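You operate a simulated robot arm through the tools that you are given. There is no shell and no other tool. Be economical: measure what you need, move in short steps, check, and stop when the job is done.

Carry out the task below with a simulated robot arm. There is one attempt and no reset: what you move stays moved.

JOB
Clear the orange tube in the magnet stand, then meter it.
Fine: wait till it is clear; the meter must read 10 % or less; rack it again.

Only the result counts: the job must be done as asked and must still hold three seconds after the hand-in. Knocking over, shifting, dropping, spilling or breaking anything else fails it.

ROBOT AND FRAMES
A 6-joint arm with a two-finger parallel gripper, fixed in place. Base frame: the origin is at the foot of the arm, x ahead of it, y to its left, z up. Units: m, degrees, N and s.
With the tool pointing down near the work surface it reaches from about 0.14 to 0.6 m from the base axis. Its first joint turns from -66.0 to 66.0 degrees. Payload 2.1 kg.
The tool frame sits at the grasp point between the pads (the TCP): z along the fingers, y along the line on which they close. The tips reach 0.03 m beyond it. Largest opening 0.094 m; finger width 0.028, thickness 0.01; the body of the gripper, 0.05 by 0.096 m, starts 0.055 m behind the TCP.
Orientation is told as [roll, pitch, yaw] about the base's x, y, z axes, in that order, counted from this pose: with the fingers straight down and closing along the base's y, the tool's x points along the base's -x, its y along +y and its z along -z.

CONTROLS
- The arm moves only by the tool step_arm. Its argument "series" is a list of rows, each a list of 6 numbers: the shift along the tool's x, y, z in cm, then the turn, a rotation vector about the tool's x, y, z in degrees. In form: [[x, y, z, ax, ay, az], ...]. A call has 1 to 12 rows; each row is the pose to reach, as a shift and turn from the pose commanded when the call began, along the tool's axes at that moment. "gripper" is the opening, from 0 (shut) to 1 (fully open), set as the call begins (left out, the last holds). Rows are played at 5 a second. More than 0.05 m and 8.6 degrees between two rows, or a gripper value outside its range, and nothing of the call is played. A pose out of reach is approached as far as the arm can. The call stops where the force on the tool passes 40 N (or 10 N more than at its start, if that is more) or the arm is blocked; 0.2 s more then pass. Each finger travels about 0.072 m/s and halts on what it meets, pressing with about 30 N; the grip force reading is that of the motor and also rises with nothing between the fingers. The clock runs only during rows and for 0.2 s after the last one: add rows that repeat a pose to give the fingers time. It gives the time, the measured TCP pose, the force on the tool (base axes), the opening and the grip force at its end, in the units of the frame above (readings bear some noise).
- Cameras (640 x 400 px; columns grow to the right, rows downward): "scene" is fixed at [0.0198, -0.3559, 0.4885]; the picture's right is [0.97, -0.25, 0.00], its down [-0.11, -0.41, -0.90] and it looks along [0.23, 0.87, -0.43] (base axes); focal length 375 px, centre (320, 200). "wrist" rides on the gripper at [-0.037, 0, -0.058] in the tool frame; the picture's right is [0.00, -1.00, 0.00], its down [0.97, 0.00, -0.24] and it looks along [0.24, 0.00, 0.97] (tool axes); focal length 218 px, centre (320, 200).
- capture(camera): a new picture of that camera. The clock stands still meanwhile.
- probe_pixels(camera, pixels): for up to 12 pixels [column, row] of the newest picture of that camera ("zoom" is the newest enlarged one), the place [x, y, z] in the base frame of the surface seen there, good to about 0.002 m, but the place of the scene camera against the robot may be out by one fixed shift of up to 0.018 m in any direction. The clock stands still meanwhile.
- enlarge(camera, box): a new picture of the part [left, top, right, bottom] of that camera's present view, enlarged. The clock stands still meanwhile.
- job_done(): hands the job in; it is judged then, once.

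Go step by step. Measure first, check grasps and placings, and put right what went wrong. The budget is 80 turns and 34 pictures, counting those below and the enlarged ones. Unless the task says otherwise, let go and move clear before handing in, and close with one line.

The tools are called after ">>>" as name(argument=value, ...) on one line, values as JSON. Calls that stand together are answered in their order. step_arm: Moves the arm, as the interface text tells. Its arguments: {"type":"object","properties":{"series":{"type":"array","items":{"type":"array","items":{"type":"number"}}},"gripper":{"type":"number"}},"required":["series"]} The other tools are called the same way: capture (camera) takes a picture; probe_pixels (camera, pixels) gives the place of the surface under pixels of a picture; enlarge (camera, box) takes an enlarged picture of a part of a camera's view; job_done () hands the job in.

At the start:

```text
time: 0.0
eef_pos: [0.2461, 0.1369, 0.3371]
tcp_rot: [0.1, -0.2, 0.0]
wrist_force: [0.6, 0.3, 0.1]
opening: 0.094
finger_force: 0.0
```

scene: 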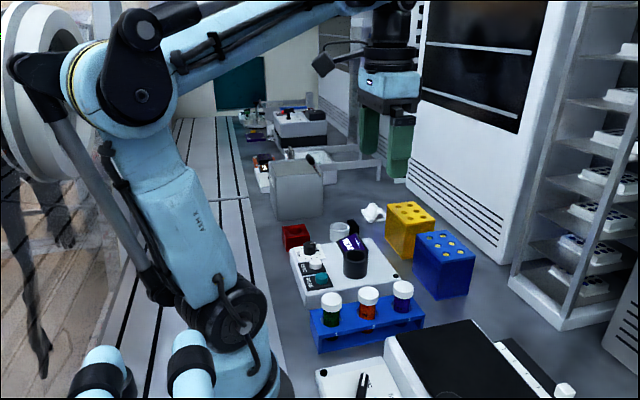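
wrist: 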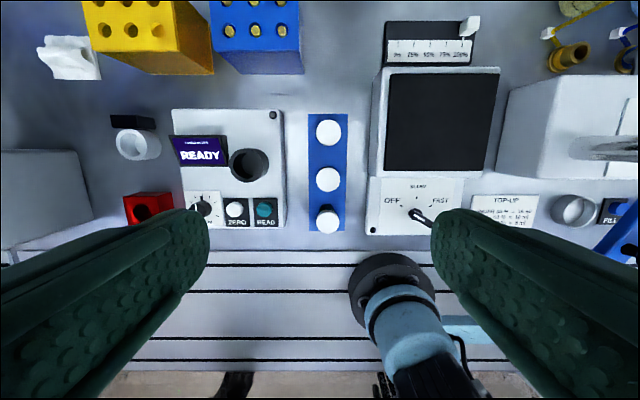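

The wrist picture shows a meter with READY and ZERO/READ buttons (around 230,160), a blue rack of three tubes (327,170), and a red block (150,208) that may be the magnet stand. I'll enlarge these to read the details.

>>> enlarge(camera="scene", box=[250, 190, 490, 340])

>>> enlarge(camera="wrist", box=[100, 80, 360, 243])

>>> enlarge(camera="wrist", box=[350, 0, 640, 260])

```text
2.67 times, centred on (370, 265) of scene
```

zoom: 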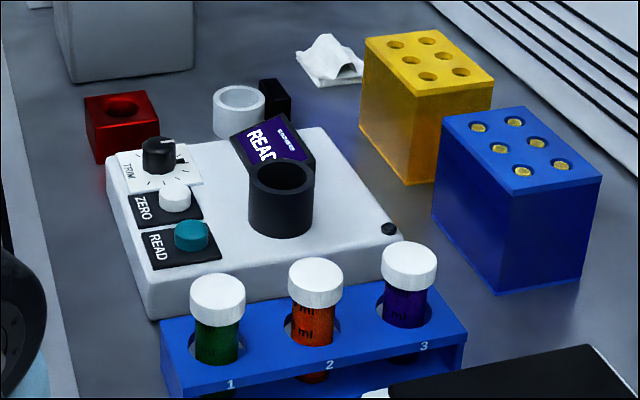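

```text
2.45 times, centred on (230, 162) of wrist
```

zoom: 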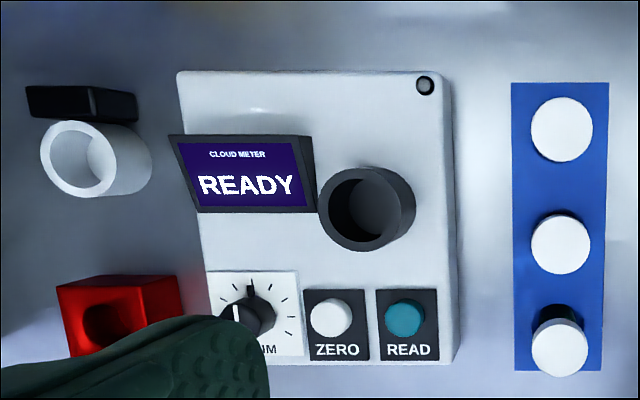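

```text
1.54 times, centred on (495, 130) of wrist
```

zoom: 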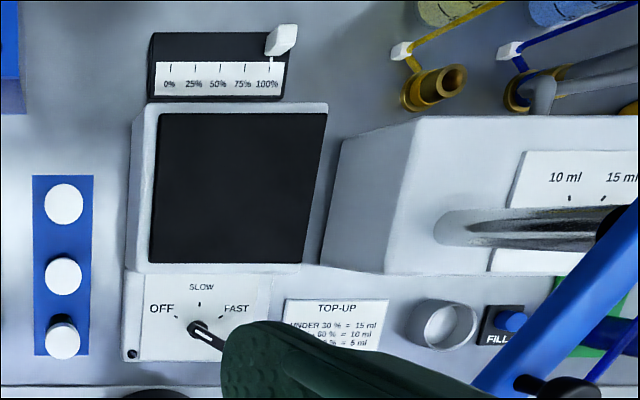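

The white ring with the black block beside it (135,143) looks like the magnet stand, and the red block has a hole. I'll probe the main objects.

>>> probe_pixels(camera="wrist", pixels=[[328, 131], [328, 180], [328, 216], [317, 155], [126, 136], [132, 122], [248, 165], [243, 148], [235, 208], [264, 209], [204, 207], [150, 195]])

>>> probe_pixels(camera="scene", pixels=[[331, 297], [368, 291], [403, 286], [329, 316], [339, 228], [352, 227], [355, 262], [294, 228], [309, 246], [316, 264], [322, 279], [395, 276]])

>>> step_arm(series=[[0, 4, 0, 0, 0, 0], [0, 8, 0, 0, 0, 0], [0, 12, 0, 0, 0, 0]])

>>> capture(camera="wrist")

```text
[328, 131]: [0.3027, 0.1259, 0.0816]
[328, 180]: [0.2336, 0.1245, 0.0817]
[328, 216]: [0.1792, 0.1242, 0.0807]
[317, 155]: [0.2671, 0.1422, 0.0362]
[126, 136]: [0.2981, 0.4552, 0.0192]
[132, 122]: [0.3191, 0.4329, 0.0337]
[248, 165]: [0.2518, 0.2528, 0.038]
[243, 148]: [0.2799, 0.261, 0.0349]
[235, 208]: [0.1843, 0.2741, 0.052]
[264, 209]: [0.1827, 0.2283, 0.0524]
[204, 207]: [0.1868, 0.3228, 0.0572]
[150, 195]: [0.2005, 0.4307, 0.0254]
```

```text
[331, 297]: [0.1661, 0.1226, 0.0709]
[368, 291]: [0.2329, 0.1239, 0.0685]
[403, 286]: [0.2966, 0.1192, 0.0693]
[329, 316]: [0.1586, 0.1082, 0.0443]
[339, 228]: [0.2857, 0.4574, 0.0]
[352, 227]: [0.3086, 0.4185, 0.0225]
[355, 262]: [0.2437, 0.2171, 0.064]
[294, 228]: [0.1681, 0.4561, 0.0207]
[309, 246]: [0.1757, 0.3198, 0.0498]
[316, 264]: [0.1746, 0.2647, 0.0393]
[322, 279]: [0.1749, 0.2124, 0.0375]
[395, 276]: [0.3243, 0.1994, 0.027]
```

```text
time: 0.8
eef_pos: [0.2457, 0.2578, 0.3367]
tcp_rot: [-0.1, -0.1, 0.0]
wrist_force: [0.6, 0.3, -0.4]
opening: 0.094
finger_force: 0.0
```

```text
28 pictures are left
```

wrist: 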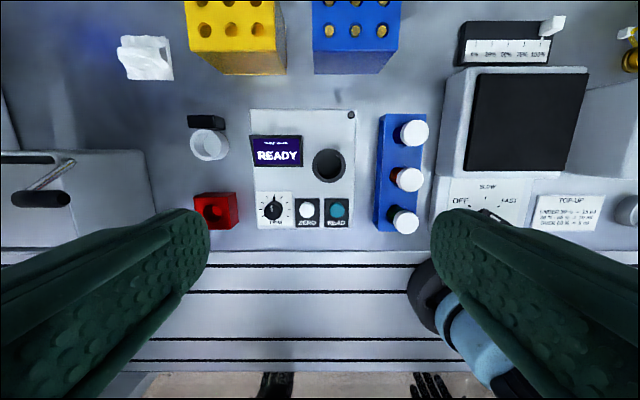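

From here the ring (208,143) with the black block (206,122) and the red block (215,210) are clear of the fingers. I'll enlarge and probe them.

>>> enlarge(camera="wrist", box=[170, 90, 370, 240])

>>> probe_pixels(camera="wrist", pixels=[[192, 141], [222, 141], [207, 132], [207, 157], [206, 118], [328, 151], [328, 178], [315, 165], [341, 165], [214, 212], [309, 209], [336, 209]])

>>> enlarge(camera="scene", box=[230, 90, 390, 250])

```text
2.67 times, centred on (270, 165) of wrist
```

zoom: 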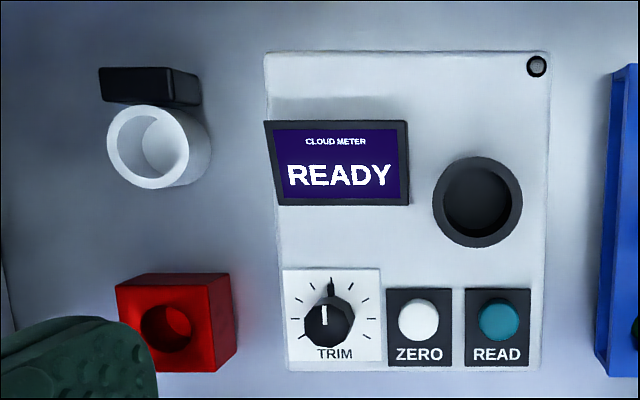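

```text
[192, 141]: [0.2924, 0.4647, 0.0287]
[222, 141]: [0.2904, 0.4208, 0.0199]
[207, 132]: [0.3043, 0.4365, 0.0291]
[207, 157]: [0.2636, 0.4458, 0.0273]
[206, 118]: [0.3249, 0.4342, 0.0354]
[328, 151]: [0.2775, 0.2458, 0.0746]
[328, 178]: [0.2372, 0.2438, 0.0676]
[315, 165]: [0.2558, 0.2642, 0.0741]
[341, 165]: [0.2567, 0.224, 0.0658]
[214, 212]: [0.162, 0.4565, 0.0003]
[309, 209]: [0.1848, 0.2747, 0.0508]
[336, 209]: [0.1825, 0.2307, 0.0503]
```

```text
2.50 times, centred on (310, 170) of scene
```

zoom: 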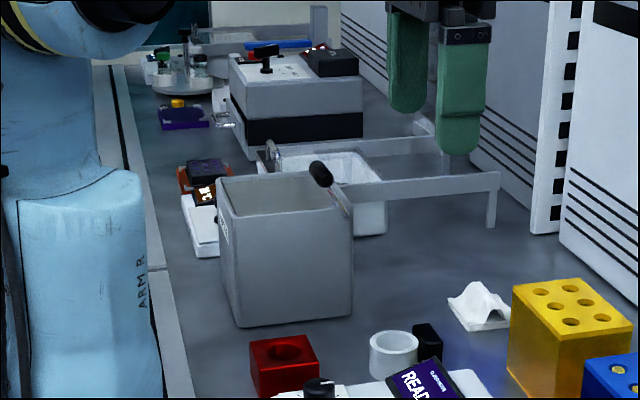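

The magnet stand is the white cup with the black block, centred near (0.285, 0.443), and the meter well is near (0.257, 0.244). Now I'll look closer at the tubes from above.

>>> step_arm(series=[[1, -4.5, 2.5, 0, 0, 0], [2, -9, 5, 0, 0, 0], [3, -13.3, 8, 0, 0, 0], [3, -13.3, 10, 0, 0, 0]], gripper=0.6)

>>> capture(camera="wrist")

```text
refused: row 1 steps farther than a row can; nothing moved
```

```text
25 pictures are left
```

wrist: 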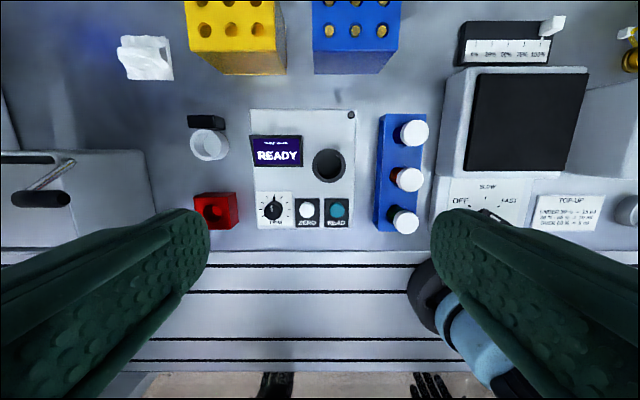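

The move was refused because the first row was too long. I'll repeat it with smaller rows.

>>> step_arm(series=[[0.5, -3.3, 2, 0, 0, 0], [1, -6.6, 4, 0, 0, 0], [2, -10, 6, 0, 0, 0], [3, -13.3, 8, 0, 0, 0], [3, -13.3, 10, 0, 0, 0]], gripper=0.6)

>>> capture(camera="wrist")

```text
time: 2.0
eef_pos: [0.2149, 0.1228, 0.2352]
tcp_rot: [0.0, -0.1, 0.0]
wrist_force: [0.1, 0.4, 0.4]
opening: 0.0561
finger_force: 0.1
```

```text
24 pictures are left
```

wrist: 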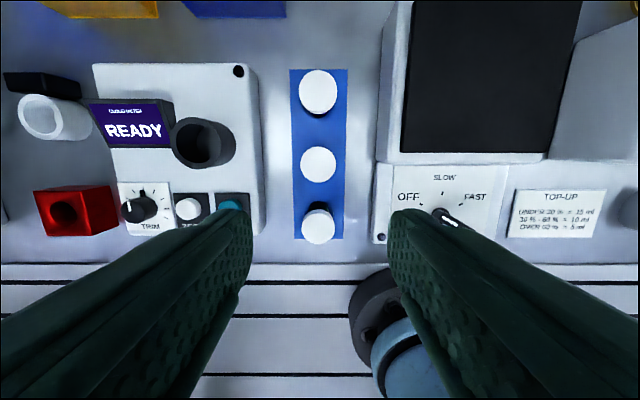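

>>> probe_pixels(camera="wrist", pixels=[[318, 164], [302, 164], [334, 164], [318, 149], [318, 178], [318, 93], [318, 227], [295, 130], [343, 130], [385, 130], [260, 130], [388, 200]])

>>> enlarge(camera="scene", box=[300, 270, 440, 358])

```text
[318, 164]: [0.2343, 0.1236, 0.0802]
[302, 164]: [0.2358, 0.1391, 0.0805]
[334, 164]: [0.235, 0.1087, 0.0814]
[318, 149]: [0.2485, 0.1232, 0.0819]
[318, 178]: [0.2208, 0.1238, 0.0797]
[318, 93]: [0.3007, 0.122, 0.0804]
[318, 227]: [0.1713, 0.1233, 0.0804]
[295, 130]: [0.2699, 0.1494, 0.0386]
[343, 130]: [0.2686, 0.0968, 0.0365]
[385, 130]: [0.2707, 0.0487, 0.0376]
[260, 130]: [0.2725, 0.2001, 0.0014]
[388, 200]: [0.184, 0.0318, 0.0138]
```

```text
4.55 times, centred on (370, 314) of scene
```

zoom: 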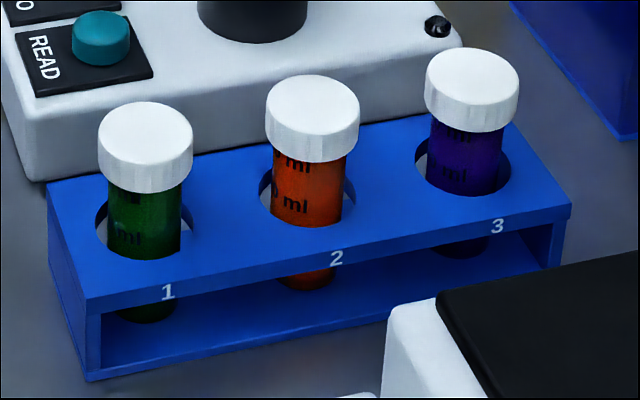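

The orange cap is at (0.2348, 0.1237), about 0.030 across, with its top at z≈0.081 and its lower edge near 0.067. I'll descend to take the cap with the finger ends, tips at about 0.067 and clear of the rack top at 0.037.

>>> step_arm(series=[[-2, 0.1, 3, 0, 0, 0], [-2, 0.1, 6.5, 0, 0, 0], [-2, 0.1, 10, 0, 0, 0], [-2, 0.1, 12.5, 0, 0, 0], [-2, 0.1, 13.9, 0, 0, 0], [-2, 0.1, 13.9, 0, 0, 0]])

>>> step_arm(series=[[0, 0, 0, 0, 0, 0], [0, 0, 0, 0, 0, 0], [0, 0, 0, 0, 0, 0], [0, 0, 0, 0, 0, 0]], gripper=0)

>>> capture(camera="scene")

```text
time: 3.4
eef_pos: [0.2358, 0.1239, 0.0988]
tcp_rot: [0.1, -0.1, -0.1]
wrist_force: [-0.1, 0.3, 0.0]
opening: 0.0567
finger_force: 0.1
```

```text
time: 4.4
eef_pos: [0.2368, 0.1244, 0.0986]
tcp_rot: [0.1, -0.1, 0.1]
wrist_force: [0.3, -0.4, 0.0]
opening: 0.0331
finger_force: 30.0
```

```text
22 pictures are left
```

scene: 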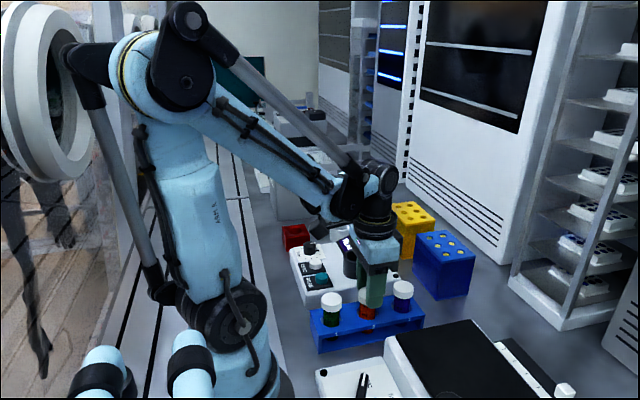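

The fingers stopped on the cap at 0.033 with 30 N. I'll lift straight up and check.

>>> step_arm(series=[[0, 0, -2, 0, 0, 0], [0, 0, -4, 0, 0, 0], [0, 0, -6, 0, 0, 0], [0, 0, -9, 0, 0, 0], [0, 0, -12, 0, 0, 0], [0, 0, -12, 0, 0, 0]])

>>> enlarge(camera="scene", box=[290, 140, 460, 360])

```text
time: 5.8
eef_pos: [0.2364, 0.1258, 0.2182]
tcp_rot: [0.0, 0.0, -0.1]
wrist_force: [-0.8, 0.1, -0.7]
opening: 0.033
finger_force: 30.2
```

```text
1.82 times, centred on (375, 250) of scene
```

zoom: 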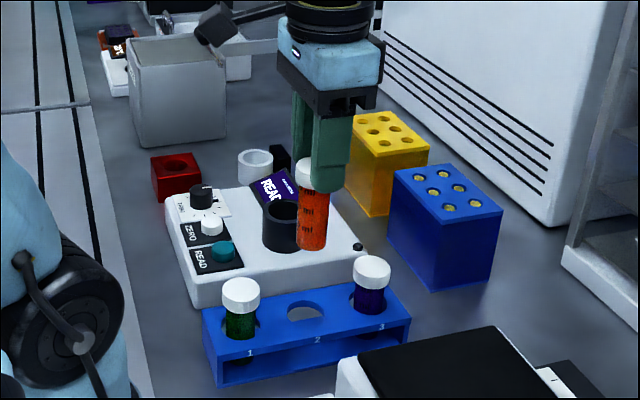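

The tube is in the gripper, upright. I'll measure its lower end and recompute the cup.

>>> probe_pixels(camera="zoom", pixels=[[312, 246], [312, 238], [312, 200], [306, 170], [306, 186], [254, 158], [242, 165], [270, 165], [256, 170]])

>>> step_arm(series=[[0, 4, -1, 0, 0, 0], [0, 8, -1, 0, 0, 0], [0, 12, -1, 0, 0, 0], [0, 16, -1, 0, 0, 0], [0, 20, -1, 0, 0, 0], [0, 24, -1, 0, 0, 0], [0, 28, -1, 0, 0, 0], [0, 28, -1, 0, 0, 0]])

>>> capture(camera="wrist")

```text
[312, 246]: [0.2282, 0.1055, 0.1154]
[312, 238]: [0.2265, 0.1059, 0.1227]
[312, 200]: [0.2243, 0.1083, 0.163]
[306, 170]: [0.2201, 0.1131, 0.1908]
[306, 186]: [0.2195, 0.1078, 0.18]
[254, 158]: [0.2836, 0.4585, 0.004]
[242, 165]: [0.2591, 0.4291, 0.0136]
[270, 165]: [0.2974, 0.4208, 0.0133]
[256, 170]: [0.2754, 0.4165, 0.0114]
```

```text
time: 7.6
eef_pos: [0.2359, 0.4043, 0.2285]
tcp_rot: [0.1, 0.0, 0.0]
wrist_force: [-0.3, 0.1, -0.2]
opening: 0.0331
finger_force: 30.4
```

```text
20 pictures are left
```

wrist: 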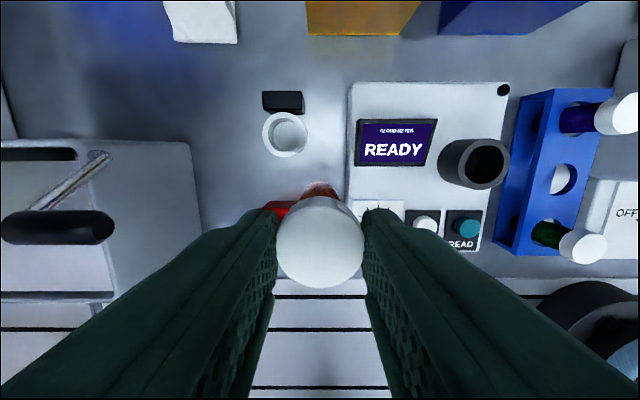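

The cup is at wrist (285,134). I'll measure its rim.

>>> probe_pixels(camera="wrist", pixels=[[266, 134], [302, 134], [285, 117], [285, 151], [270, 122], [299, 146], [286, 130], [285, 96], [472, 143], [444, 160], [507, 160], [471, 182]])

>>> enlarge(camera="wrist", box=[240, 80, 340, 160])

```text
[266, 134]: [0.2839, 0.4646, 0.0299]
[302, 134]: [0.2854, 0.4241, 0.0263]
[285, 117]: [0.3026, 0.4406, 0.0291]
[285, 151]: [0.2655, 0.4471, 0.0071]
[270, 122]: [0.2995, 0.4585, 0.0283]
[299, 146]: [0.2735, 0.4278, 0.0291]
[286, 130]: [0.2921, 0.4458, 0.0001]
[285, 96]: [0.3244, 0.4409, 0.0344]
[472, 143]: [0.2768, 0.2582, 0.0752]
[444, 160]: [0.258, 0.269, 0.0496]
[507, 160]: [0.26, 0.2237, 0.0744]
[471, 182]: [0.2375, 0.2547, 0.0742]
```

```text
5.00 times, centred on (290, 120) of wrist
```

zoom: 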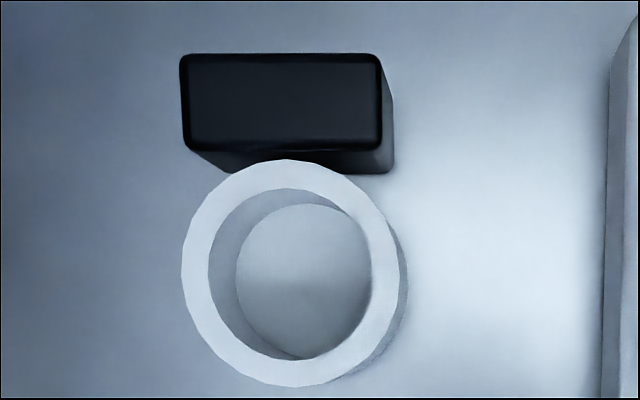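

The rim centre works out to (0.2855, 0.4447) with its top at z≈0.029, inner radius about 0.018. The tube bottom hangs about 0.09 below the TCP. I'll move over the cup and lower partway.

>>> step_arm(series=[[-2.5, 2, 0, 0, 0, 0], [-5, 4.05, 0, 0, 0, 0], [-5, 4.05, 3, 0, 0, 0], [-5, 4.05, 6, 0, 0, 0], [-5, 4.05, 9, 0, 0, 0], [-5, 4.05, 9, 0, 0, 0]])

>>> enlarge(camera="scene", box=[280, 160, 400, 250])

>>> capture(camera="wrist")

```text
time: 9.0
eef_pos: [0.2861, 0.4458, 0.1401]
tcp_rot: [0.1, 0.0, 0.0]
wrist_force: [0.8, 0.0, -0.1]
opening: 0.0331
finger_force: 30.6
```

```text
4.44 times, centred on (340, 205) of scene
```

zoom: 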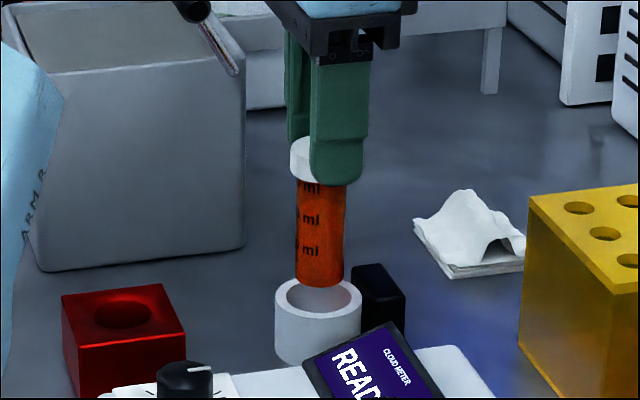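

```text
17 pictures are left
```

wrist: 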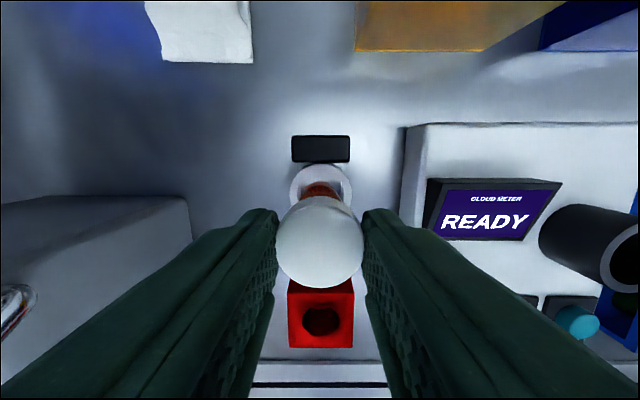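

The tube is centred over the cup in both views (wrist 320,190; scene zoom 320,285). Lowering it in.

>>> step_arm(series=[[0, 0, 1.5, 0, 0, 0], [0, 0, 3, 0, 0, 0], [0, 0, 4, 0, 0, 0], [0, 0, 4.3, 0, 0, 0], [0, 0, 4.3, 0, 0, 0]])

>>> enlarge(camera="scene", box=[280, 160, 400, 250])

```text
time: 10.2
eef_pos: [0.2864, 0.4448, 0.0967]
tcp_rot: [0.1, -0.1, 0.1]
wrist_force: [0.2, 0.2, 8.0]
opening: 0.0329
finger_force: 29.9
```

```text
4.44 times, centred on (340, 205) of scene
```

zoom: 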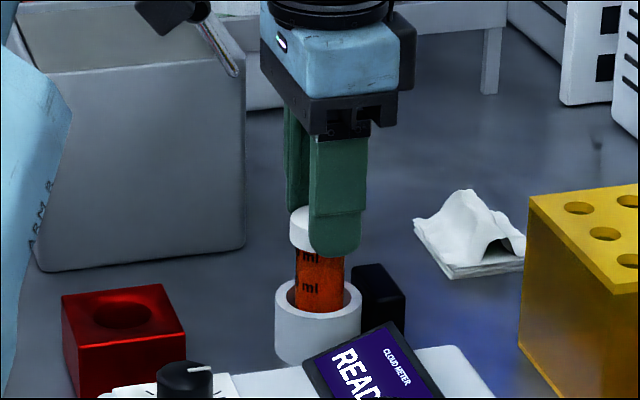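

An 8 N upward force shows the tube resting on the cup floor. I'll let go, rise clear and look.

>>> step_arm(series=[[0, 0, 0, 0, 0, 0], [0, 0, 0, 0, 0, 0], [0, 0, 0, 0, 0, 0], [0, 0, -2, 0, 0, 0], [0, 0, -5, 0, 0, 0], [0, 0, -9, 0, 0, 0], [0, 0, -13, 0, 0, 0]], gripper=0.6)

>>> enlarge(camera="scene", box=[280, 160, 400, 250])

```text
time: 11.8
eef_pos: [0.2866, 0.4428, 0.2267]
tcp_rot: [0.1, -0.1, 0.0]
wrist_force: [0.2, 0.2, 0.1]
opening: 0.0562
finger_force: 0.1
```

```text
4.44 times, centred on (340, 205) of scene
```

zoom: 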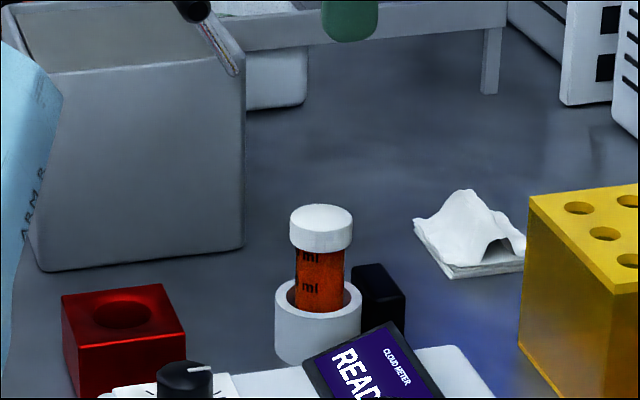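

The tube stands upright in the magnet stand. While it clears, I'll move over READ (0.183, 0.2295, top 0.051) with the fingers shut to check the empty meter.

>>> step_arm(series=[[2, -4, 0, 0, 0, 0], [4, -8, 0, 0, 0, 0], [6, -12, 0, 0, 0, 0], [8, -16, 0, 0, 0, 0], [10.35, -20, 0, 0, 0, 0], [10.35, -21.3, 4, 0, 0, 0], [10.35, -21.3, 8, 0, 0, 0], [10.35, -21.3, 12, 0, 0, 0], [10.35, -21.3, 12, 0, 0, 0]], gripper=0)

>>> capture(camera="wrist")

```text
time: 13.8
eef_pos: [0.1835, 0.2324, 0.1042]
tcp_rot: [0.1, 0.0, 0.0]
wrist_force: [0.3, -0.2, -0.8]
opening: 0.0
finger_force: 29.8
```

```text
14 pictures are left
```

wrist: 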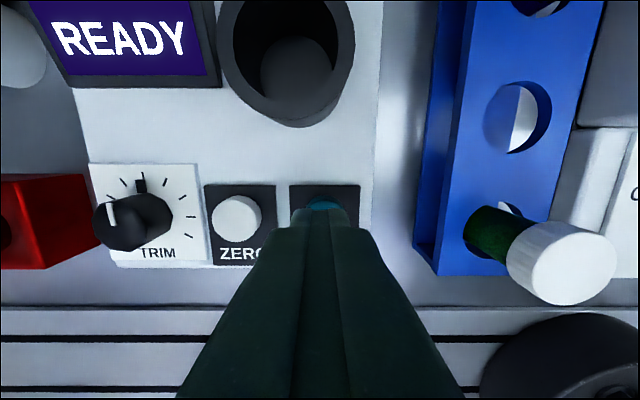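

The fingertips are over READ (325,207). I'll press gently.

>>> step_arm(series=[[0, -0.2, 1.2, 0, 0, 0], [0, -0.2, 2.1, 0, 0, 0], [0, -0.2, 2.4, 0, 0, 0], [0, -0.2, 2.6, 0, 0, 0], [0, -0.2, 2.6, 0, 0, 0], [0, -0.2, 1.5, 0, 0, 0], [0, -0.2, 0, 0, 0, 0]])

>>> enlarge(camera="wrist", box=[0, 0, 380, 240])

```text
time: 15.4
eef_pos: [0.1834, 0.2292, 0.1059]
tcp_rot: [-0.1, -0.1, 0.0]
wrist_force: [0.3, 0.2, 0.1]
opening: 0.0002
finger_force: 30.2
```

```text
1.67 times, centred on (190, 120) of wrist
```

zoom: 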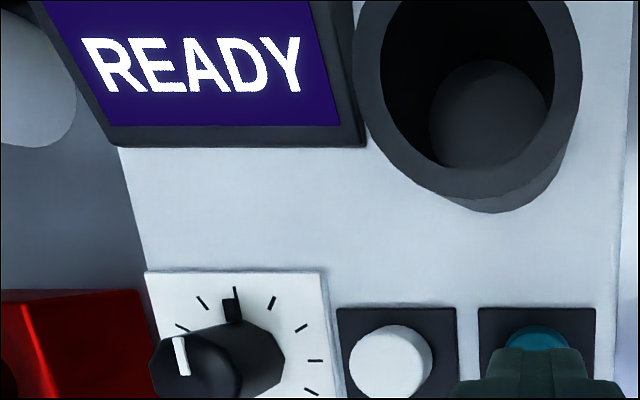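

The display still shows READY, so either the press was too shallow or the meter needs a tube. I'll press deeper and read the force.

>>> step_arm(series=[[0, 0, 1.5, 0, 0, 0], [0, 0, 2.6, 0, 0, 0], [0, 0, 2.9, 0, 0, 0], [0, 0, 3.1, 0, 0, 0]])

>>> capture(camera="wrist")

```text
time: 16.5
eef_pos: [0.1836, 0.2308, 0.0762]
tcp_rot: [0.1, -0.1, -0.1]
wrist_force: [-1.3, 0.4, 18.7]
opening: 0.0001
finger_force: 30.0
stopped in row 4: the force on the tool passed its limit (the readings are from after the stop); the commanded pose is now the measured one
```

```text
12 pictures are left
```

wrist: 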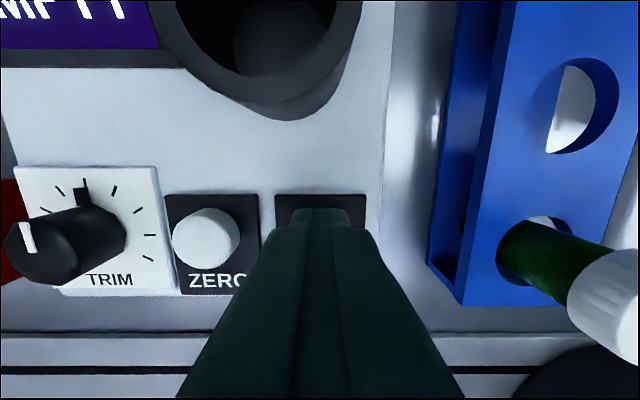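

The display reads EMPTY, so READ works at a TCP height of about 0.077 and needs a tube. I'll rise and go back above the magnet stand, which also passes time.

>>> step_arm(series=[[0, 0, -4, 0, 0, 0], [0, 0, -8, 0, 0, 0], [0, 0, -12, 0, 0, 0], [0, 0, -14, 0, 0, 0], [0, 0, -14, 0, 0, 0], [0, 0, -14, 0, 0, 0], [0, 0, -14, 0, 0, 0], [0, 0, -14, 0, 0, 0], [0, 0, -14, 0, 0, 0], [0, 0, -14, 0, 0, 0], [0, 0, -14, 0, 0, 0], [0, 0, -14, 0, 0, 0]], gripper=0.6)

>>> step_arm(series=[[-2, 4, 0, 0, 0, 0], [-4, 8, 0, 0, 0, 0], [-6, 12, 0, 0, 0, 0], [-8, 16, 0, 0, 0, 0], [-10.2, 20, 0, 0, 0, 0], [-10.2, 21.4, 0, 0, 0, 0], [-10.2, 21.4, 0, 0, 0, 0], [-10.2, 21.4, 0, 0, 0, 0], [-10.2, 21.4, 0, 0, 0, 0], [-10.2, 21.4, 0, 0, 0, 0], [-10.2, 21.4, 0, 0, 0, 0], [-10.2, 21.4, 0, 0, 0, 0]])

>>> enlarge(camera="scene", box=[300, 190, 380, 240])

```text
time: 19.1
eef_pos: [0.1828, 0.2304, 0.2141]
tcp_rot: [0.0, 0.0, 0.0]
wrist_force: [-0.3, 0.6, -0.7]
opening: 0.0565
finger_force: 0.1
```

```text
time: 21.7
eef_pos: [0.2847, 0.4444, 0.2162]
tcp_rot: [0.0, -0.1, 0.0]
wrist_force: [-0.2, -0.6, -0.4]
opening: 0.0564
finger_force: 0.0
```

```text
8.00 times, centred on (340, 215) of scene
```

zoom: 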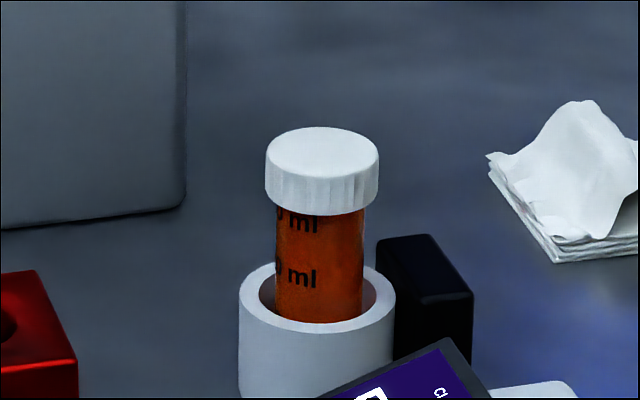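

After about 11 s on the magnet the liquid is still fairly opaque. I'll wait another 15 s and compare.

>>> step_arm(series=[[0, 0, 0, 0, 0, 0], [0, 0, 0, 0, 0, 0], [0, 0, 0, 0, 0, 0], [0, 0, 0, 0, 0, 0], [0, 0, 0, 0, 0, 0], [0, 0, 0, 0, 0, 0], [0, 0, 0, 0, 0, 0], [0, 0, 0, 0, 0, 0], [0, 0, 0, 0, 0, 0], [0, 0, 0, 0, 0, 0], [0, 0, 0, 0, 0, 0], [0, 0, 0, 0, 0, 0]])

>>> step_arm(series=[[0, 0, 0, 0, 0, 0], [0, 0, 0, 0, 0, 0], [0, 0, 0, 0, 0, 0], [0, 0, 0, 0, 0, 0], [0, 0, 0, 0, 0, 0], [0, 0, 0, 0, 0, 0], [0, 0, 0, 0, 0, 0], [0, 0, 0, 0, 0, 0], [0, 0, 0, 0, 0, 0], [0, 0, 0, 0, 0, 0], [0, 0, 0, 0, 0, 0], [0, 0, 0, 0, 0, 0]])

>>> step_arm(series=[[0, 0, 0, 0, 0, 0], [0, 0, 0, 0, 0, 0], [0, 0, 0, 0, 0, 0], [0, 0, 0, 0, 0, 0], [0, 0, 0, 0, 0, 0], [0, 0, 0, 0, 0, 0], [0, 0, 0, 0, 0, 0], [0, 0, 0, 0, 0, 0], [0, 0, 0, 0, 0, 0], [0, 0, 0, 0, 0, 0], [0, 0, 0, 0, 0, 0], [0, 0, 0, 0, 0, 0]])

>>> step_arm(series=[[0, 0, 0, 0, 0, 0], [0, 0, 0, 0, 0, 0], [0, 0, 0, 0, 0, 0], [0, 0, 0, 0, 0, 0], [0, 0, 0, 0, 0, 0], [0, 0, 0, 0, 0, 0], [0, 0, 0, 0, 0, 0], [0, 0, 0, 0, 0, 0], [0, 0, 0, 0, 0, 0], [0, 0, 0, 0, 0, 0], [0, 0, 0, 0, 0, 0], [0, 0, 0, 0, 0, 0]])

>>> step_arm(series=[[0, 0, 0, 0, 0, 0], [0, 0, 0, 0, 0, 0], [0, 0, 0, 0, 0, 0], [0, 0, 0, 0, 0, 0], [0, 0, 0, 0, 0, 0], [0, 0, 0, 0, 0, 0], [0, 0, 0, 0, 0, 0], [0, 0, 0, 0, 0, 0], [0, 0, 0, 0, 0, 0], [0, 0, 0, 0, 0, 0], [0, 0, 0, 0, 0, 0], [0, 0, 0, 0, 0, 0]])

>>> step_arm(series=[[0, 0, 0, 0, 0, 0], [0, 0, 0, 0, 0, 0], [0, 0, 0, 0, 0, 0], [0, 0, 0, 0, 0, 0], [0, 0, 0, 0, 0, 0], [0, 0, 0, 0, 0, 0], [0, 0, 0, 0, 0, 0], [0, 0, 0, 0, 0, 0], [0, 0, 0, 0, 0, 0], [0, 0, 0, 0, 0, 0], [0, 0, 0, 0, 0, 0], [0, 0, 0, 0, 0, 0]])

>>> enlarge(camera="scene", box=[300, 190, 380, 240])

```text
time: 24.3
eef_pos: [0.2846, 0.4446, 0.2162]
tcp_rot: [0.1, -0.1, 0.0]
wrist_force: [-0.4, 0.0, 0.3]
opening: 0.0563
finger_force: 0.1
```

```text
time: 26.9
eef_pos: [0.2833, 0.4444, 0.2157]
tcp_rot: [-0.1, -0.1, -0.1]
wrist_force: [-0.2, 0.1, -0.8]
opening: 0.0566
finger_force: 0.2
```

```text
time: 29.5
eef_pos: [0.284, 0.4437, 0.216]
tcp_rot: [0.0, -0.1, 0.0]
wrist_force: [-0.4, 0.5, -0.2]
opening: 0.0566
finger_force: 0.0
```

```text
time: 32.1
eef_pos: [0.2833, 0.4439, 0.2162]
tcp_rot: [0.0, -0.1, 0.1]
wrist_force: [0.2, -0.4, 1.1]
opening: 0.0563
finger_force: 0.1
```

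```text
time: 34.7
eef_pos: [0.2843, 0.4452, 0.2145]
tcp_rot: [0.0, 0.0, -0.1]
wrist_force: [-0.1, 0.1, 0.0]
opening: 0.0564
finger_force: 0.0
```

```text
time: 37.3
eef_pos: [0.2849, 0.4438, 0.2171]
tcp_rot: [-0.1, -0.1, 0.0]
wrist_force: [-0.3, 0.0, 0.2]
opening: 0.0563
finger_force: 0.2
```

```text
8.00 times, centred on (340, 215) of scene
```

zoom: 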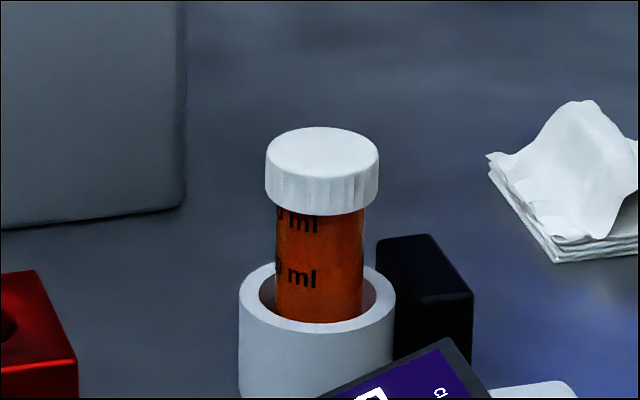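

The colour shifted from bright orange to amber by 21.7 s and has hardly changed at 37.3 s, so it may be settled. I'll allow a further margin, then pick it up.

>>> step_arm(series=[[0, 0, 0, 0, 0, 0], [0, 0, 0, 0, 0, 0], [0, 0, 0, 0, 0, 0], [0, 0, 0, 0, 0, 0], [0, 0, 0, 0, 0, 0], [0, 0, 0, 0, 0, 0], [0, 0, 0, 0, 0, 0], [0, 0, 0, 0, 0, 0], [0, 0, 0, 0, 0, 0], [0, 0, 0, 0, 0, 0], [0, 0, 0, 0, 0, 0], [0, 0, 0, 0, 0, 0]])

>>> step_arm(series=[[0, 0, 0, 0, 0, 0], [0, 0, 0, 0, 0, 0], [0, 0, 0, 0, 0, 0], [0, 0, 0, 0, 0, 0], [0, 0, 0, 0, 0, 0], [0, 0, 0, 0, 0, 0], [0, 0, 0, 0, 0, 0], [0, 0, 0, 0, 0, 0], [0, 0, 0, 0, 0, 0], [0, 0, 0, 0, 0, 0], [0, 0, 0, 0, 0, 0], [0, 0, 0, 0, 0, 0]])

>>> step_arm(series=[[0, 0, 0, 0, 0, 0], [0, 0, 0, 0, 0, 0], [0, 0, 0, 0, 0, 0], [0, 0, 0, 0, 0, 0], [0, 0, 0, 0, 0, 0], [0, 0, 0, 0, 0, 0], [0, 0, 0, 0, 0, 0], [0, 0, 0, 0, 0, 0], [0, 0, 0, 0, 0, 0], [0, 0, 0, 0, 0, 0], [0, 0, 0, 0, 0, 0], [0, 0, 0, 0, 0, 0]])

>>> step_arm(series=[[0, 0, 0, 0, 0, 0], [0, 0, 0, 0, 0, 0], [0, 0, 0, 0, 0, 0], [0, 0, 0, 0, 0, 0], [0, 0, 0, 0, 0, 0], [0, 0, 0, 0, 0, 0], [0, 0, 0, 0, 0, 0], [0, 0, 0, 0, 0, 0], [0, 0, 0, 0, 0, 0], [0, 0, 0, 0, 0, 0], [0, 0, 0, 0, 0, 0], [0, 0, 0, 0, 0, 0]])

>>> step_arm(series=[[0, 0, 0, 0, 0, 0], [0, 0, 0, 0, 0, 0], [0, 0, 0, 0, 0, 0], [0, 0, 0, 0, 0, 0], [0, 0, 0, 0, 0, 0], [0, 0, 0, 0, 0, 0], [0, 0, 0, 0, 0, 0], [0, 0, 0, 0, 0, 0], [0, 0, 0, 0, 0, 0], [0, 0, 0, 0, 0, 0], [0, 0, 0, 0, 0, 0], [0, 0, 0, 0, 0, 0]])

>>> enlarge(camera="scene", box=[300, 190, 380, 240])

>>> capture(camera="wrist")

```text
time: 39.9
eef_pos: [0.2835, 0.4443, 0.2148]
tcp_rot: [0.0, -0.2, 0.0]
wrist_force: [-0.7, 0.4, -0.2]
opening: 0.0566
finger_force: 0.0
```

```text
time: 42.5
eef_pos: [0.284, 0.445, 0.2164]
tcp_rot: [0.0, 0.0, 0.0]
wrist_force: [0.6, 0.0, 0.8]
opening: 0.0564
finger_force: 0.0
```

```text
time: 45.1
eef_pos: [0.2848, 0.445, 0.2164]
tcp_rot: [0.0, -0.1, 0.1]
wrist_force: [0.3, 0.0, 0.3]
opening: 0.056
finger_force: 0.0
```

```text
time: 47.7
eef_pos: [0.2842, 0.4435, 0.2156]
tcp_rot: [0.0, -0.1, 0.0]
wrist_force: [-0.1, -0.6, 0.1]
opening: 0.0564
finger_force: 0.0
```

```text
time: 50.3
eef_pos: [0.2846, 0.4438, 0.2154]
tcp_rot: [0.0, -0.1, 0.0]
wrist_force: [0.1, -0.1, 0.1]
opening: 0.0564
finger_force: 0.0
```

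```text
8.00 times, centred on (340, 215) of scene
```

zoom: 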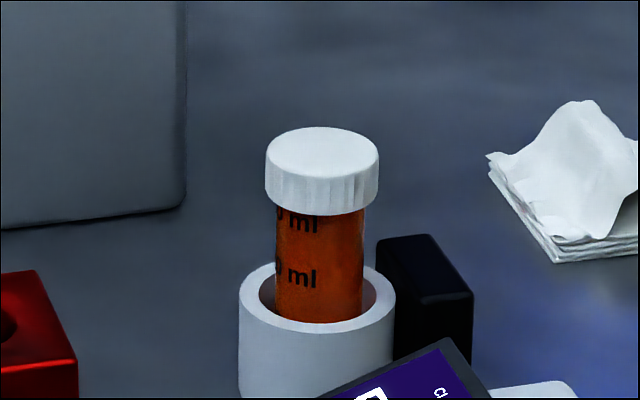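

```text
8 pictures are left
```

wrist: 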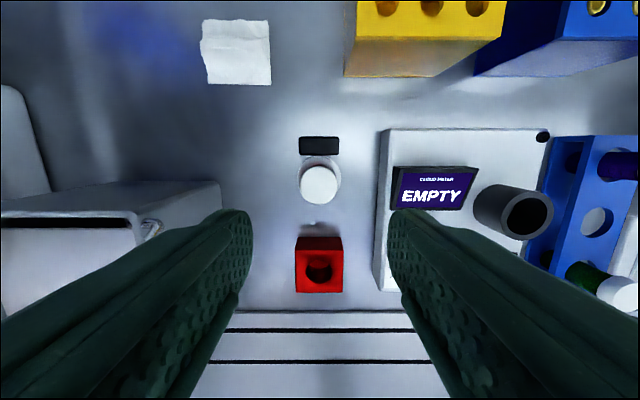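

The tube looks unchanged between 37 s and 50 s, so it has settled. I'll probe the cap and the well centre before gripping.

>>> probe_pixels(camera="wrist", pixels=[[319, 185], [303, 185], [336, 185], [319, 168], [319, 202], [502, 214], [553, 214], [527, 190], [527, 238], [603, 222], [583, 222], [612, 222]])

```text
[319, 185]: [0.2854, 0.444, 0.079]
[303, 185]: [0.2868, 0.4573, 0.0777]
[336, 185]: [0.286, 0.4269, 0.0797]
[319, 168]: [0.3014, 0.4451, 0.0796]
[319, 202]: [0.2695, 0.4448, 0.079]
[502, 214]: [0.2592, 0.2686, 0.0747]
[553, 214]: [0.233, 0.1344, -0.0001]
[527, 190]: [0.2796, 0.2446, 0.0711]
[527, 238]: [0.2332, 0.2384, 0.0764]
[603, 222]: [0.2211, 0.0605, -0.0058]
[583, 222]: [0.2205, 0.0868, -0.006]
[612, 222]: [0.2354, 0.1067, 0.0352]
```

The cap is at (0.2855, 0.4444) and the well centre at about (0.256, 0.2445), rim z≈0.075. I'll descend, grip the cap and lift.

>>> step_arm(series=[[-0.13, 0, 4, 0, 0, 0], [-0.13, 0, 8, 0, 0, 0], [-0.13, 0, 10.5, 0, 0, 0], [-0.13, 0, 11.9, 0, 0, 0], [-0.13, 0, 11.9, 0, 0, 0]])

>>> step_arm(series=[[0, 0, 0, 0, 0, 0], [0, 0, 0, 0, 0, 0], [0, 0, 0, 0, 0, 0], [0, 0, 0, 0, 0, 0]], gripper=0)

>>> step_arm(series=[[0, 0, -2, 0, 0, 0], [0, 0, -4, 0, 0, 0], [0, 0, -6, 0, 0, 0], [0, 0, -9, 0, 0, 0], [0, 0, -12, 0, 0, 0], [0, 0, -12, 0, 0, 0]])

```text
time: 51.5
eef_pos: [0.2856, 0.444, 0.0966]
tcp_rot: [0.0, -0.1, 0.0]
wrist_force: [0.1, 1.3, 0.0]
opening: 0.0562
finger_force: 0.0
```

```text
time: 52.5
eef_pos: [0.2875, 0.4433, 0.0961]
tcp_rot: [0.0, 0.0, -0.1]
wrist_force: [0.2, 0.0, -1.0]
opening: 0.0328
finger_force: 30.3
```

```text
time: 53.9
eef_pos: [0.2858, 0.4438, 0.2151]
tcp_rot: [0.0, 0.0, 0.0]
wrist_force: [-0.5, -0.3, -0.6]
opening: 0.0333
finger_force: 30.2
```

The cap is held at 0.033. I'll carry it over the well and lower to just above the rim.

>>> step_arm(series=[[0.6, -4, 0, 0, 0, 0], [1.2, -8, 0, 0, 0, 0], [1.8, -12, 0, 0, 0, 0], [2.4, -16, 0, 0, 0, 0], [2.95, -19.95, 0, 0, 0, 0], [2.95, -19.95, 2, 0, 0, 0], [2.95, -19.95, 3.8, 0, 0, 0], [2.95, -19.95, 3.8, 0, 0, 0]])

>>> enlarge(camera="scene", box=[290, 190, 418, 280])

```text
time: 55.7
eef_pos: [0.2554, 0.2449, 0.1789]
tcp_rot: [0.1, -0.1, 0.0]
wrist_force: [0.3, -0.6, -0.7]
opening: 0.0329
finger_force: 29.7
```

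```text
4.44 times, centred on (354, 235) of scene
```

zoom: 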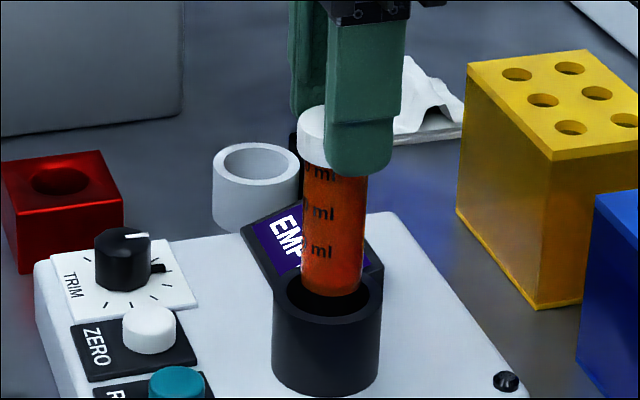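

The tube is over the well opening, within about 2 mm (zoom 333,290 against 327,300). I'll nudge slightly and lower in stages.

>>> step_arm(series=[[0.1, 0, 1, 0, 0, 0], [0.1, 0, 2, 0, 0, 0], [0.1, 0, 3, 0, 0, 0], [0.1, 0, 4, 0, 0, 0], [0.1, 0, 4, 0, 0, 0]])

>>> step_arm(series=[[0, 0, 0.4, 0, 0, 0], [0, 0, 0.8, 0, 0, 0], [0, 0, 0.8, 0, 0, 0]])

```text
time: 56.9
eef_pos: [0.2553, 0.2467, 0.1386]
tcp_rot: [0.0, -0.1, 0.0]
wrist_force: [0.0, 0.1, -0.5]
opening: 0.0328
finger_force: 30.3
```

```text
time: 57.7
eef_pos: [0.2549, 0.244, 0.13]
tcp_rot: [0.0, 0.0, 0.0]
wrist_force: [0.7, 1.2, 23.5]
opening: 0.0334
finger_force: 29.7
```

Contact at TCP z≈0.130 matches a well floor near 0.04, so the tube is seated. I'll ease off 1 mm, release and rise.

>>> step_arm(series=[[0, 0, -0.15, 0, 0, 0], [0, 0, -0.15, 0, 0, 0]])

>>> step_arm(series=[[0, 0, 0, 0, 0, 0], [0, 0, 0, 0, 0, 0], [0, 0, 0, 0, 0, 0], [0, 0, -2, 0, 0, 0], [0, 0, -5, 0, 0, 0], [0, 0, -9, 0, 0, 0]], gripper=0.6)

>>> capture(camera="wrist")

```text
time: 58.3
eef_pos: [0.257, 0.2445, 0.132]
tcp_rot: [0.0, 0.0, -0.1]
wrist_force: [0.2, 0.3, 0.1]
opening: 0.0335
finger_force: 30.0
```

```text
time: 59.7
eef_pos: [0.2548, 0.2449, 0.222]
tcp_rot: [0.0, 0.1, 0.1]
wrist_force: [0.1, -0.2, -0.3]
opening: 0.0566
finger_force: 0.0
```

```text
6 pictures are left
```

wrist: 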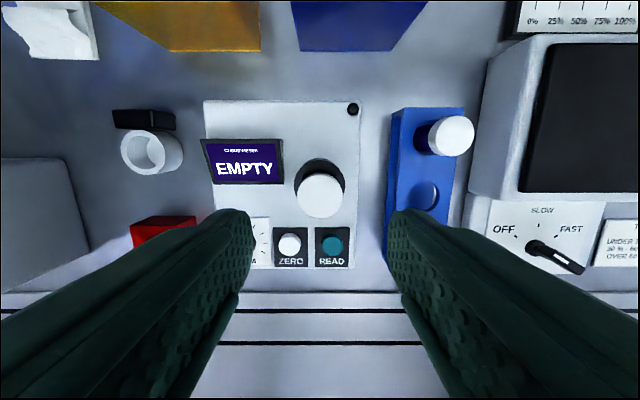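

The tube sits upright in the well (320,194). I'll shut the fingers, go over READ slightly on the near side to keep clear of the tube, and descend.

>>> step_arm(series=[[3, -0.7, 0, 0, 0, 0], [6, -1.4, 0, 0, 0, 0], [7.6, -1.45, 0, 0, 0, 0], [7.6, -1.45, 3, 0, 0, 0], [7.6, -1.45, 6, 0, 0, 0], [7.6, -1.45, 9, 0, 0, 0], [7.6, -1.45, 12, 0, 0, 0], [7.6, -1.45, 13.5, 0, 0, 0], [7.6, -1.45, 13.5, 0, 0, 0]], gripper=0)

>>> step_arm(series=[[0, 0, 0.4, 0, 0, 0], [0, 0, 0.7, 0, 0, 0], [0, 0, 0.95, 0, 0, 0], [0, 0, 1.1, 0, 0, 0]])

```text
time: 61.7
eef_pos: [0.1793, 0.2308, 0.0865]
tcp_rot: [-0.1, -0.1, 0.0]
wrist_force: [0.8, 0.4, -1.1]
opening: 0.0
finger_force: 30.4
```

```text
time: 62.7
eef_pos: [0.1805, 0.2302, 0.0757]
tcp_rot: [0.1, -0.2, 0.0]
wrist_force: [-0.4, 0.9, 5.5]
opening: 0.0
finger_force: 30.0
```

The button gives 5.5 N at the same depth as before. I'll rise and read the display.

>>> step_arm(series=[[0, 0, 0.1, 0, 0, 0], [0, 0, 0.1, 0, 0, 0], [0, 0, -2, 0, 0, 0], [0, 0, -5, 0, 0, 0], [0, 0, -9, 0, 0, 0], [0, 0, -13, 0, 0, 0], [0, 0, -14.5, 0, 0, 0]])

>>> capture(camera="wrist")

```text
time: 64.3
eef_pos: [0.1797, 0.2307, 0.2204]
tcp_rot: [0.0, 0.0, 0.0]
wrist_force: [-1.1, -0.8, -0.3]
opening: 0.0
finger_force: 30.1
```

```text
5 pictures are left
```

wrist: 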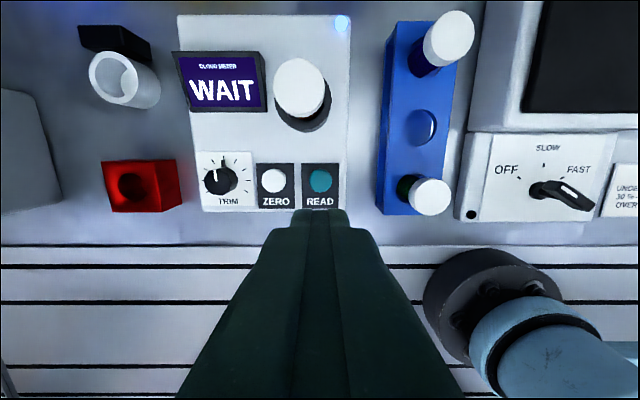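

The display says WAIT with the lamp lit at (342,22). I'll give it some seconds and measure the cap meanwhile.

>>> probe_pixels(camera="wrist", pixels=[[299, 88], [276, 88], [323, 88], [299, 62], [299, 112], [421, 127], [407, 127], [436, 127], [421, 111], [421, 143]])

>>> step_arm(series=[[0, 0, 0, 0, 0, 0], [0, 0, 0, 0, 0, 0], [0, 0, 0, 0, 0, 0], [0, 0, 0, 0, 0, 0], [0, 0, 0, 0, 0, 0], [0, 0, 0, 0, 0, 0], [0, 0, 0, 0, 0, 0], [0, 0, 0, 0, 0, 0], [0, 0, 0, 0, 0, 0], [0, 0, 0, 0, 0, 0], [0, 0, 0, 0, 0, 0], [0, 0, 0, 0, 0, 0]])

>>> step_arm(series=[[0, 0, 0, 0, 0, 0], [0, 0, 0, 0, 0, 0], [0, 0, 0, 0, 0, 0], [0, 0, 0, 0, 0, 0], [0, 0, 0, 0, 0, 0], [0, 0, 0, 0, 0, 0], [0, 0, 0, 0, 0, 0], [0, 0, 0, 0, 0, 0], [0, 0, 0, 0, 0, 0], [0, 0, 0, 0, 0, 0], [0, 0, 0, 0, 0, 0], [0, 0, 0, 0, 0, 0]])

>>> step_arm(series=[[-2, 0.4, 0, 0, 0, 0], [-4, 0.8, 0, 0, 0, 0], [-6, 1.2, 0, 0, 0, 0], [-7.6, 1.4, 0, 0, 0, 0], [-7.6, 1.4, 0, 0, 0, 0], [-7.6, 1.4, 0, 0, 0, 0], [-7.6, 1.4, 0, 0, 0, 0]], gripper=0.6)

>>> capture(camera="wrist")

```text
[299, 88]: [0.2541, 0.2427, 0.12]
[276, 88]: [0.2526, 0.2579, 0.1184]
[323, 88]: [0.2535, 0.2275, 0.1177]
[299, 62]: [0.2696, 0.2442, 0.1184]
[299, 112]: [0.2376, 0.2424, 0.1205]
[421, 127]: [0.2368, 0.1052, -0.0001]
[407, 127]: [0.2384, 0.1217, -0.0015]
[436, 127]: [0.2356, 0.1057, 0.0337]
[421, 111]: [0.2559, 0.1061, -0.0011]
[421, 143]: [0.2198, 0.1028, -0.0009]
```

```text
time: 66.9
eef_pos: [0.1787, 0.2311, 0.2203]
tcp_rot: [0.0, -0.2, 0.1]
wrist_force: [0.6, 0.7, -0.1]
opening: 0.0
finger_force: 30.1
```

```text
time: 69.5
eef_pos: [0.1791, 0.231, 0.2198]
tcp_rot: [0.0, 0.0, 0.0]
wrist_force: [-0.4, -0.4, 1.2]
opening: 0.0
finger_force: 30.2
```

```text
time: 71.1
eef_pos: [0.2554, 0.2439, 0.2201]
tcp_rot: [0.1, -0.1, 0.0]
wrist_force: [0.1, -0.9, -0.3]
opening: 0.0566
finger_force: 0.1
```

```text
4 pictures are left
```

wrist: 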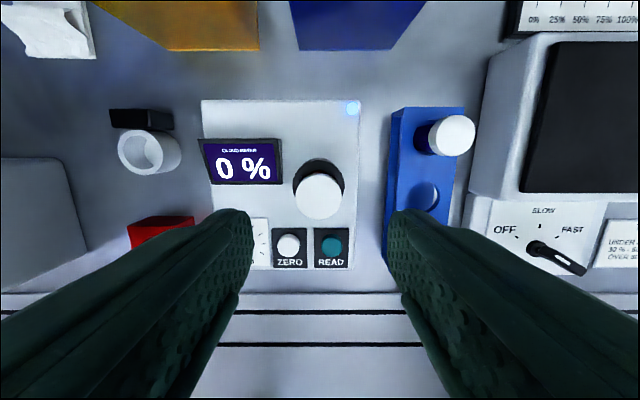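

The meter reads 0 %, well within 10 %. I'll grip the cap at (0.254, 0.243), lift, and take it back to the rack.

>>> step_arm(series=[[0.1, 0, 3, 0, 0, 0], [0.1, 0, 6, 0, 0, 0], [0.1, 0, 8, 0, 0, 0], [0.1, 0, 8.8, 0, 0, 0], [0.1, 0, 8.8, 0, 0, 0]])

>>> step_arm(series=[[0, 0, 0, 0, 0, 0], [0, 0, 0, 0, 0, 0], [0, 0, 0, 0, 0, 0], [0, 0, 0, 0, 0, 0]], gripper=0)

>>> step_arm(series=[[0, 0, -2, 0, 0, 0], [0, 0, -4, 0, 0, 0], [0, 0, -6, 0, 0, 0], [0, 0, -9, 0, 0, 0], [0, 0, -9, 0, 0, 0]])

```text
time: 72.3
eef_pos: [0.2549, 0.2447, 0.1318]
tcp_rot: [0.1, -0.1, 0.0]
wrist_force: [-1.8, 0.1, 0.3]
opening: 0.0565
finger_force: 0.0
```

```text
time: 73.3
eef_pos: [0.2532, 0.2443, 0.1325]
tcp_rot: [0.0, 0.0, 0.0]
wrist_force: [0.5, 0.7, 0.7]
opening: 0.0336
finger_force: 30.1
```

```text
time: 74.5
eef_pos: [0.2529, 0.2439, 0.2232]
tcp_rot: [0.0, -0.1, 0.0]
wrist_force: [0.2, -0.2, -0.3]
opening: 0.0336
finger_force: 30.2
```

The tube is held. Carrying it over hole 2 of the rack and stopping above the rack top.

>>> step_arm(series=[[0.6, -4, 0, 0, 0, 0], [1.2, -8, 0, 0, 0, 0], [1.85, -12.05, 0, 0, 0, 0], [1.85, -12.05, 3, 0, 0, 0], [1.85, -12.05, 6, 0, 0, 0], [1.85, -12.05, 8, 0, 0, 0], [1.85, -12.05, 8, 0, 0, 0]])

>>> enlarge(camera="scene", box=[300, 250, 440, 350])

```text
time: 76.1
eef_pos: [0.2352, 0.1246, 0.1414]
tcp_rot: [0.0, -0.1, 0.0]
wrist_force: [0.7, -0.5, -0.6]
opening: 0.0336
finger_force: 30.2
```

```text
4.00 times, centred on (370, 300) of scene
```

zoom: 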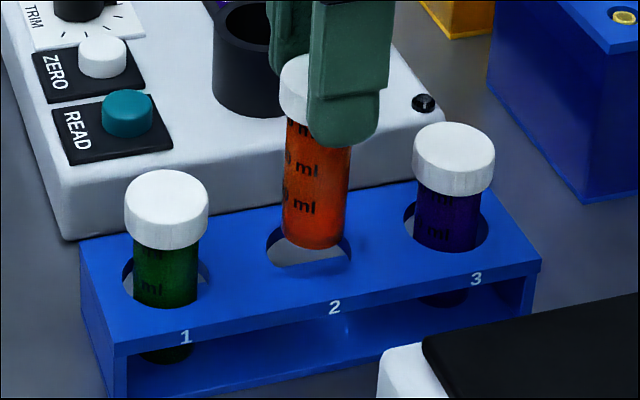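

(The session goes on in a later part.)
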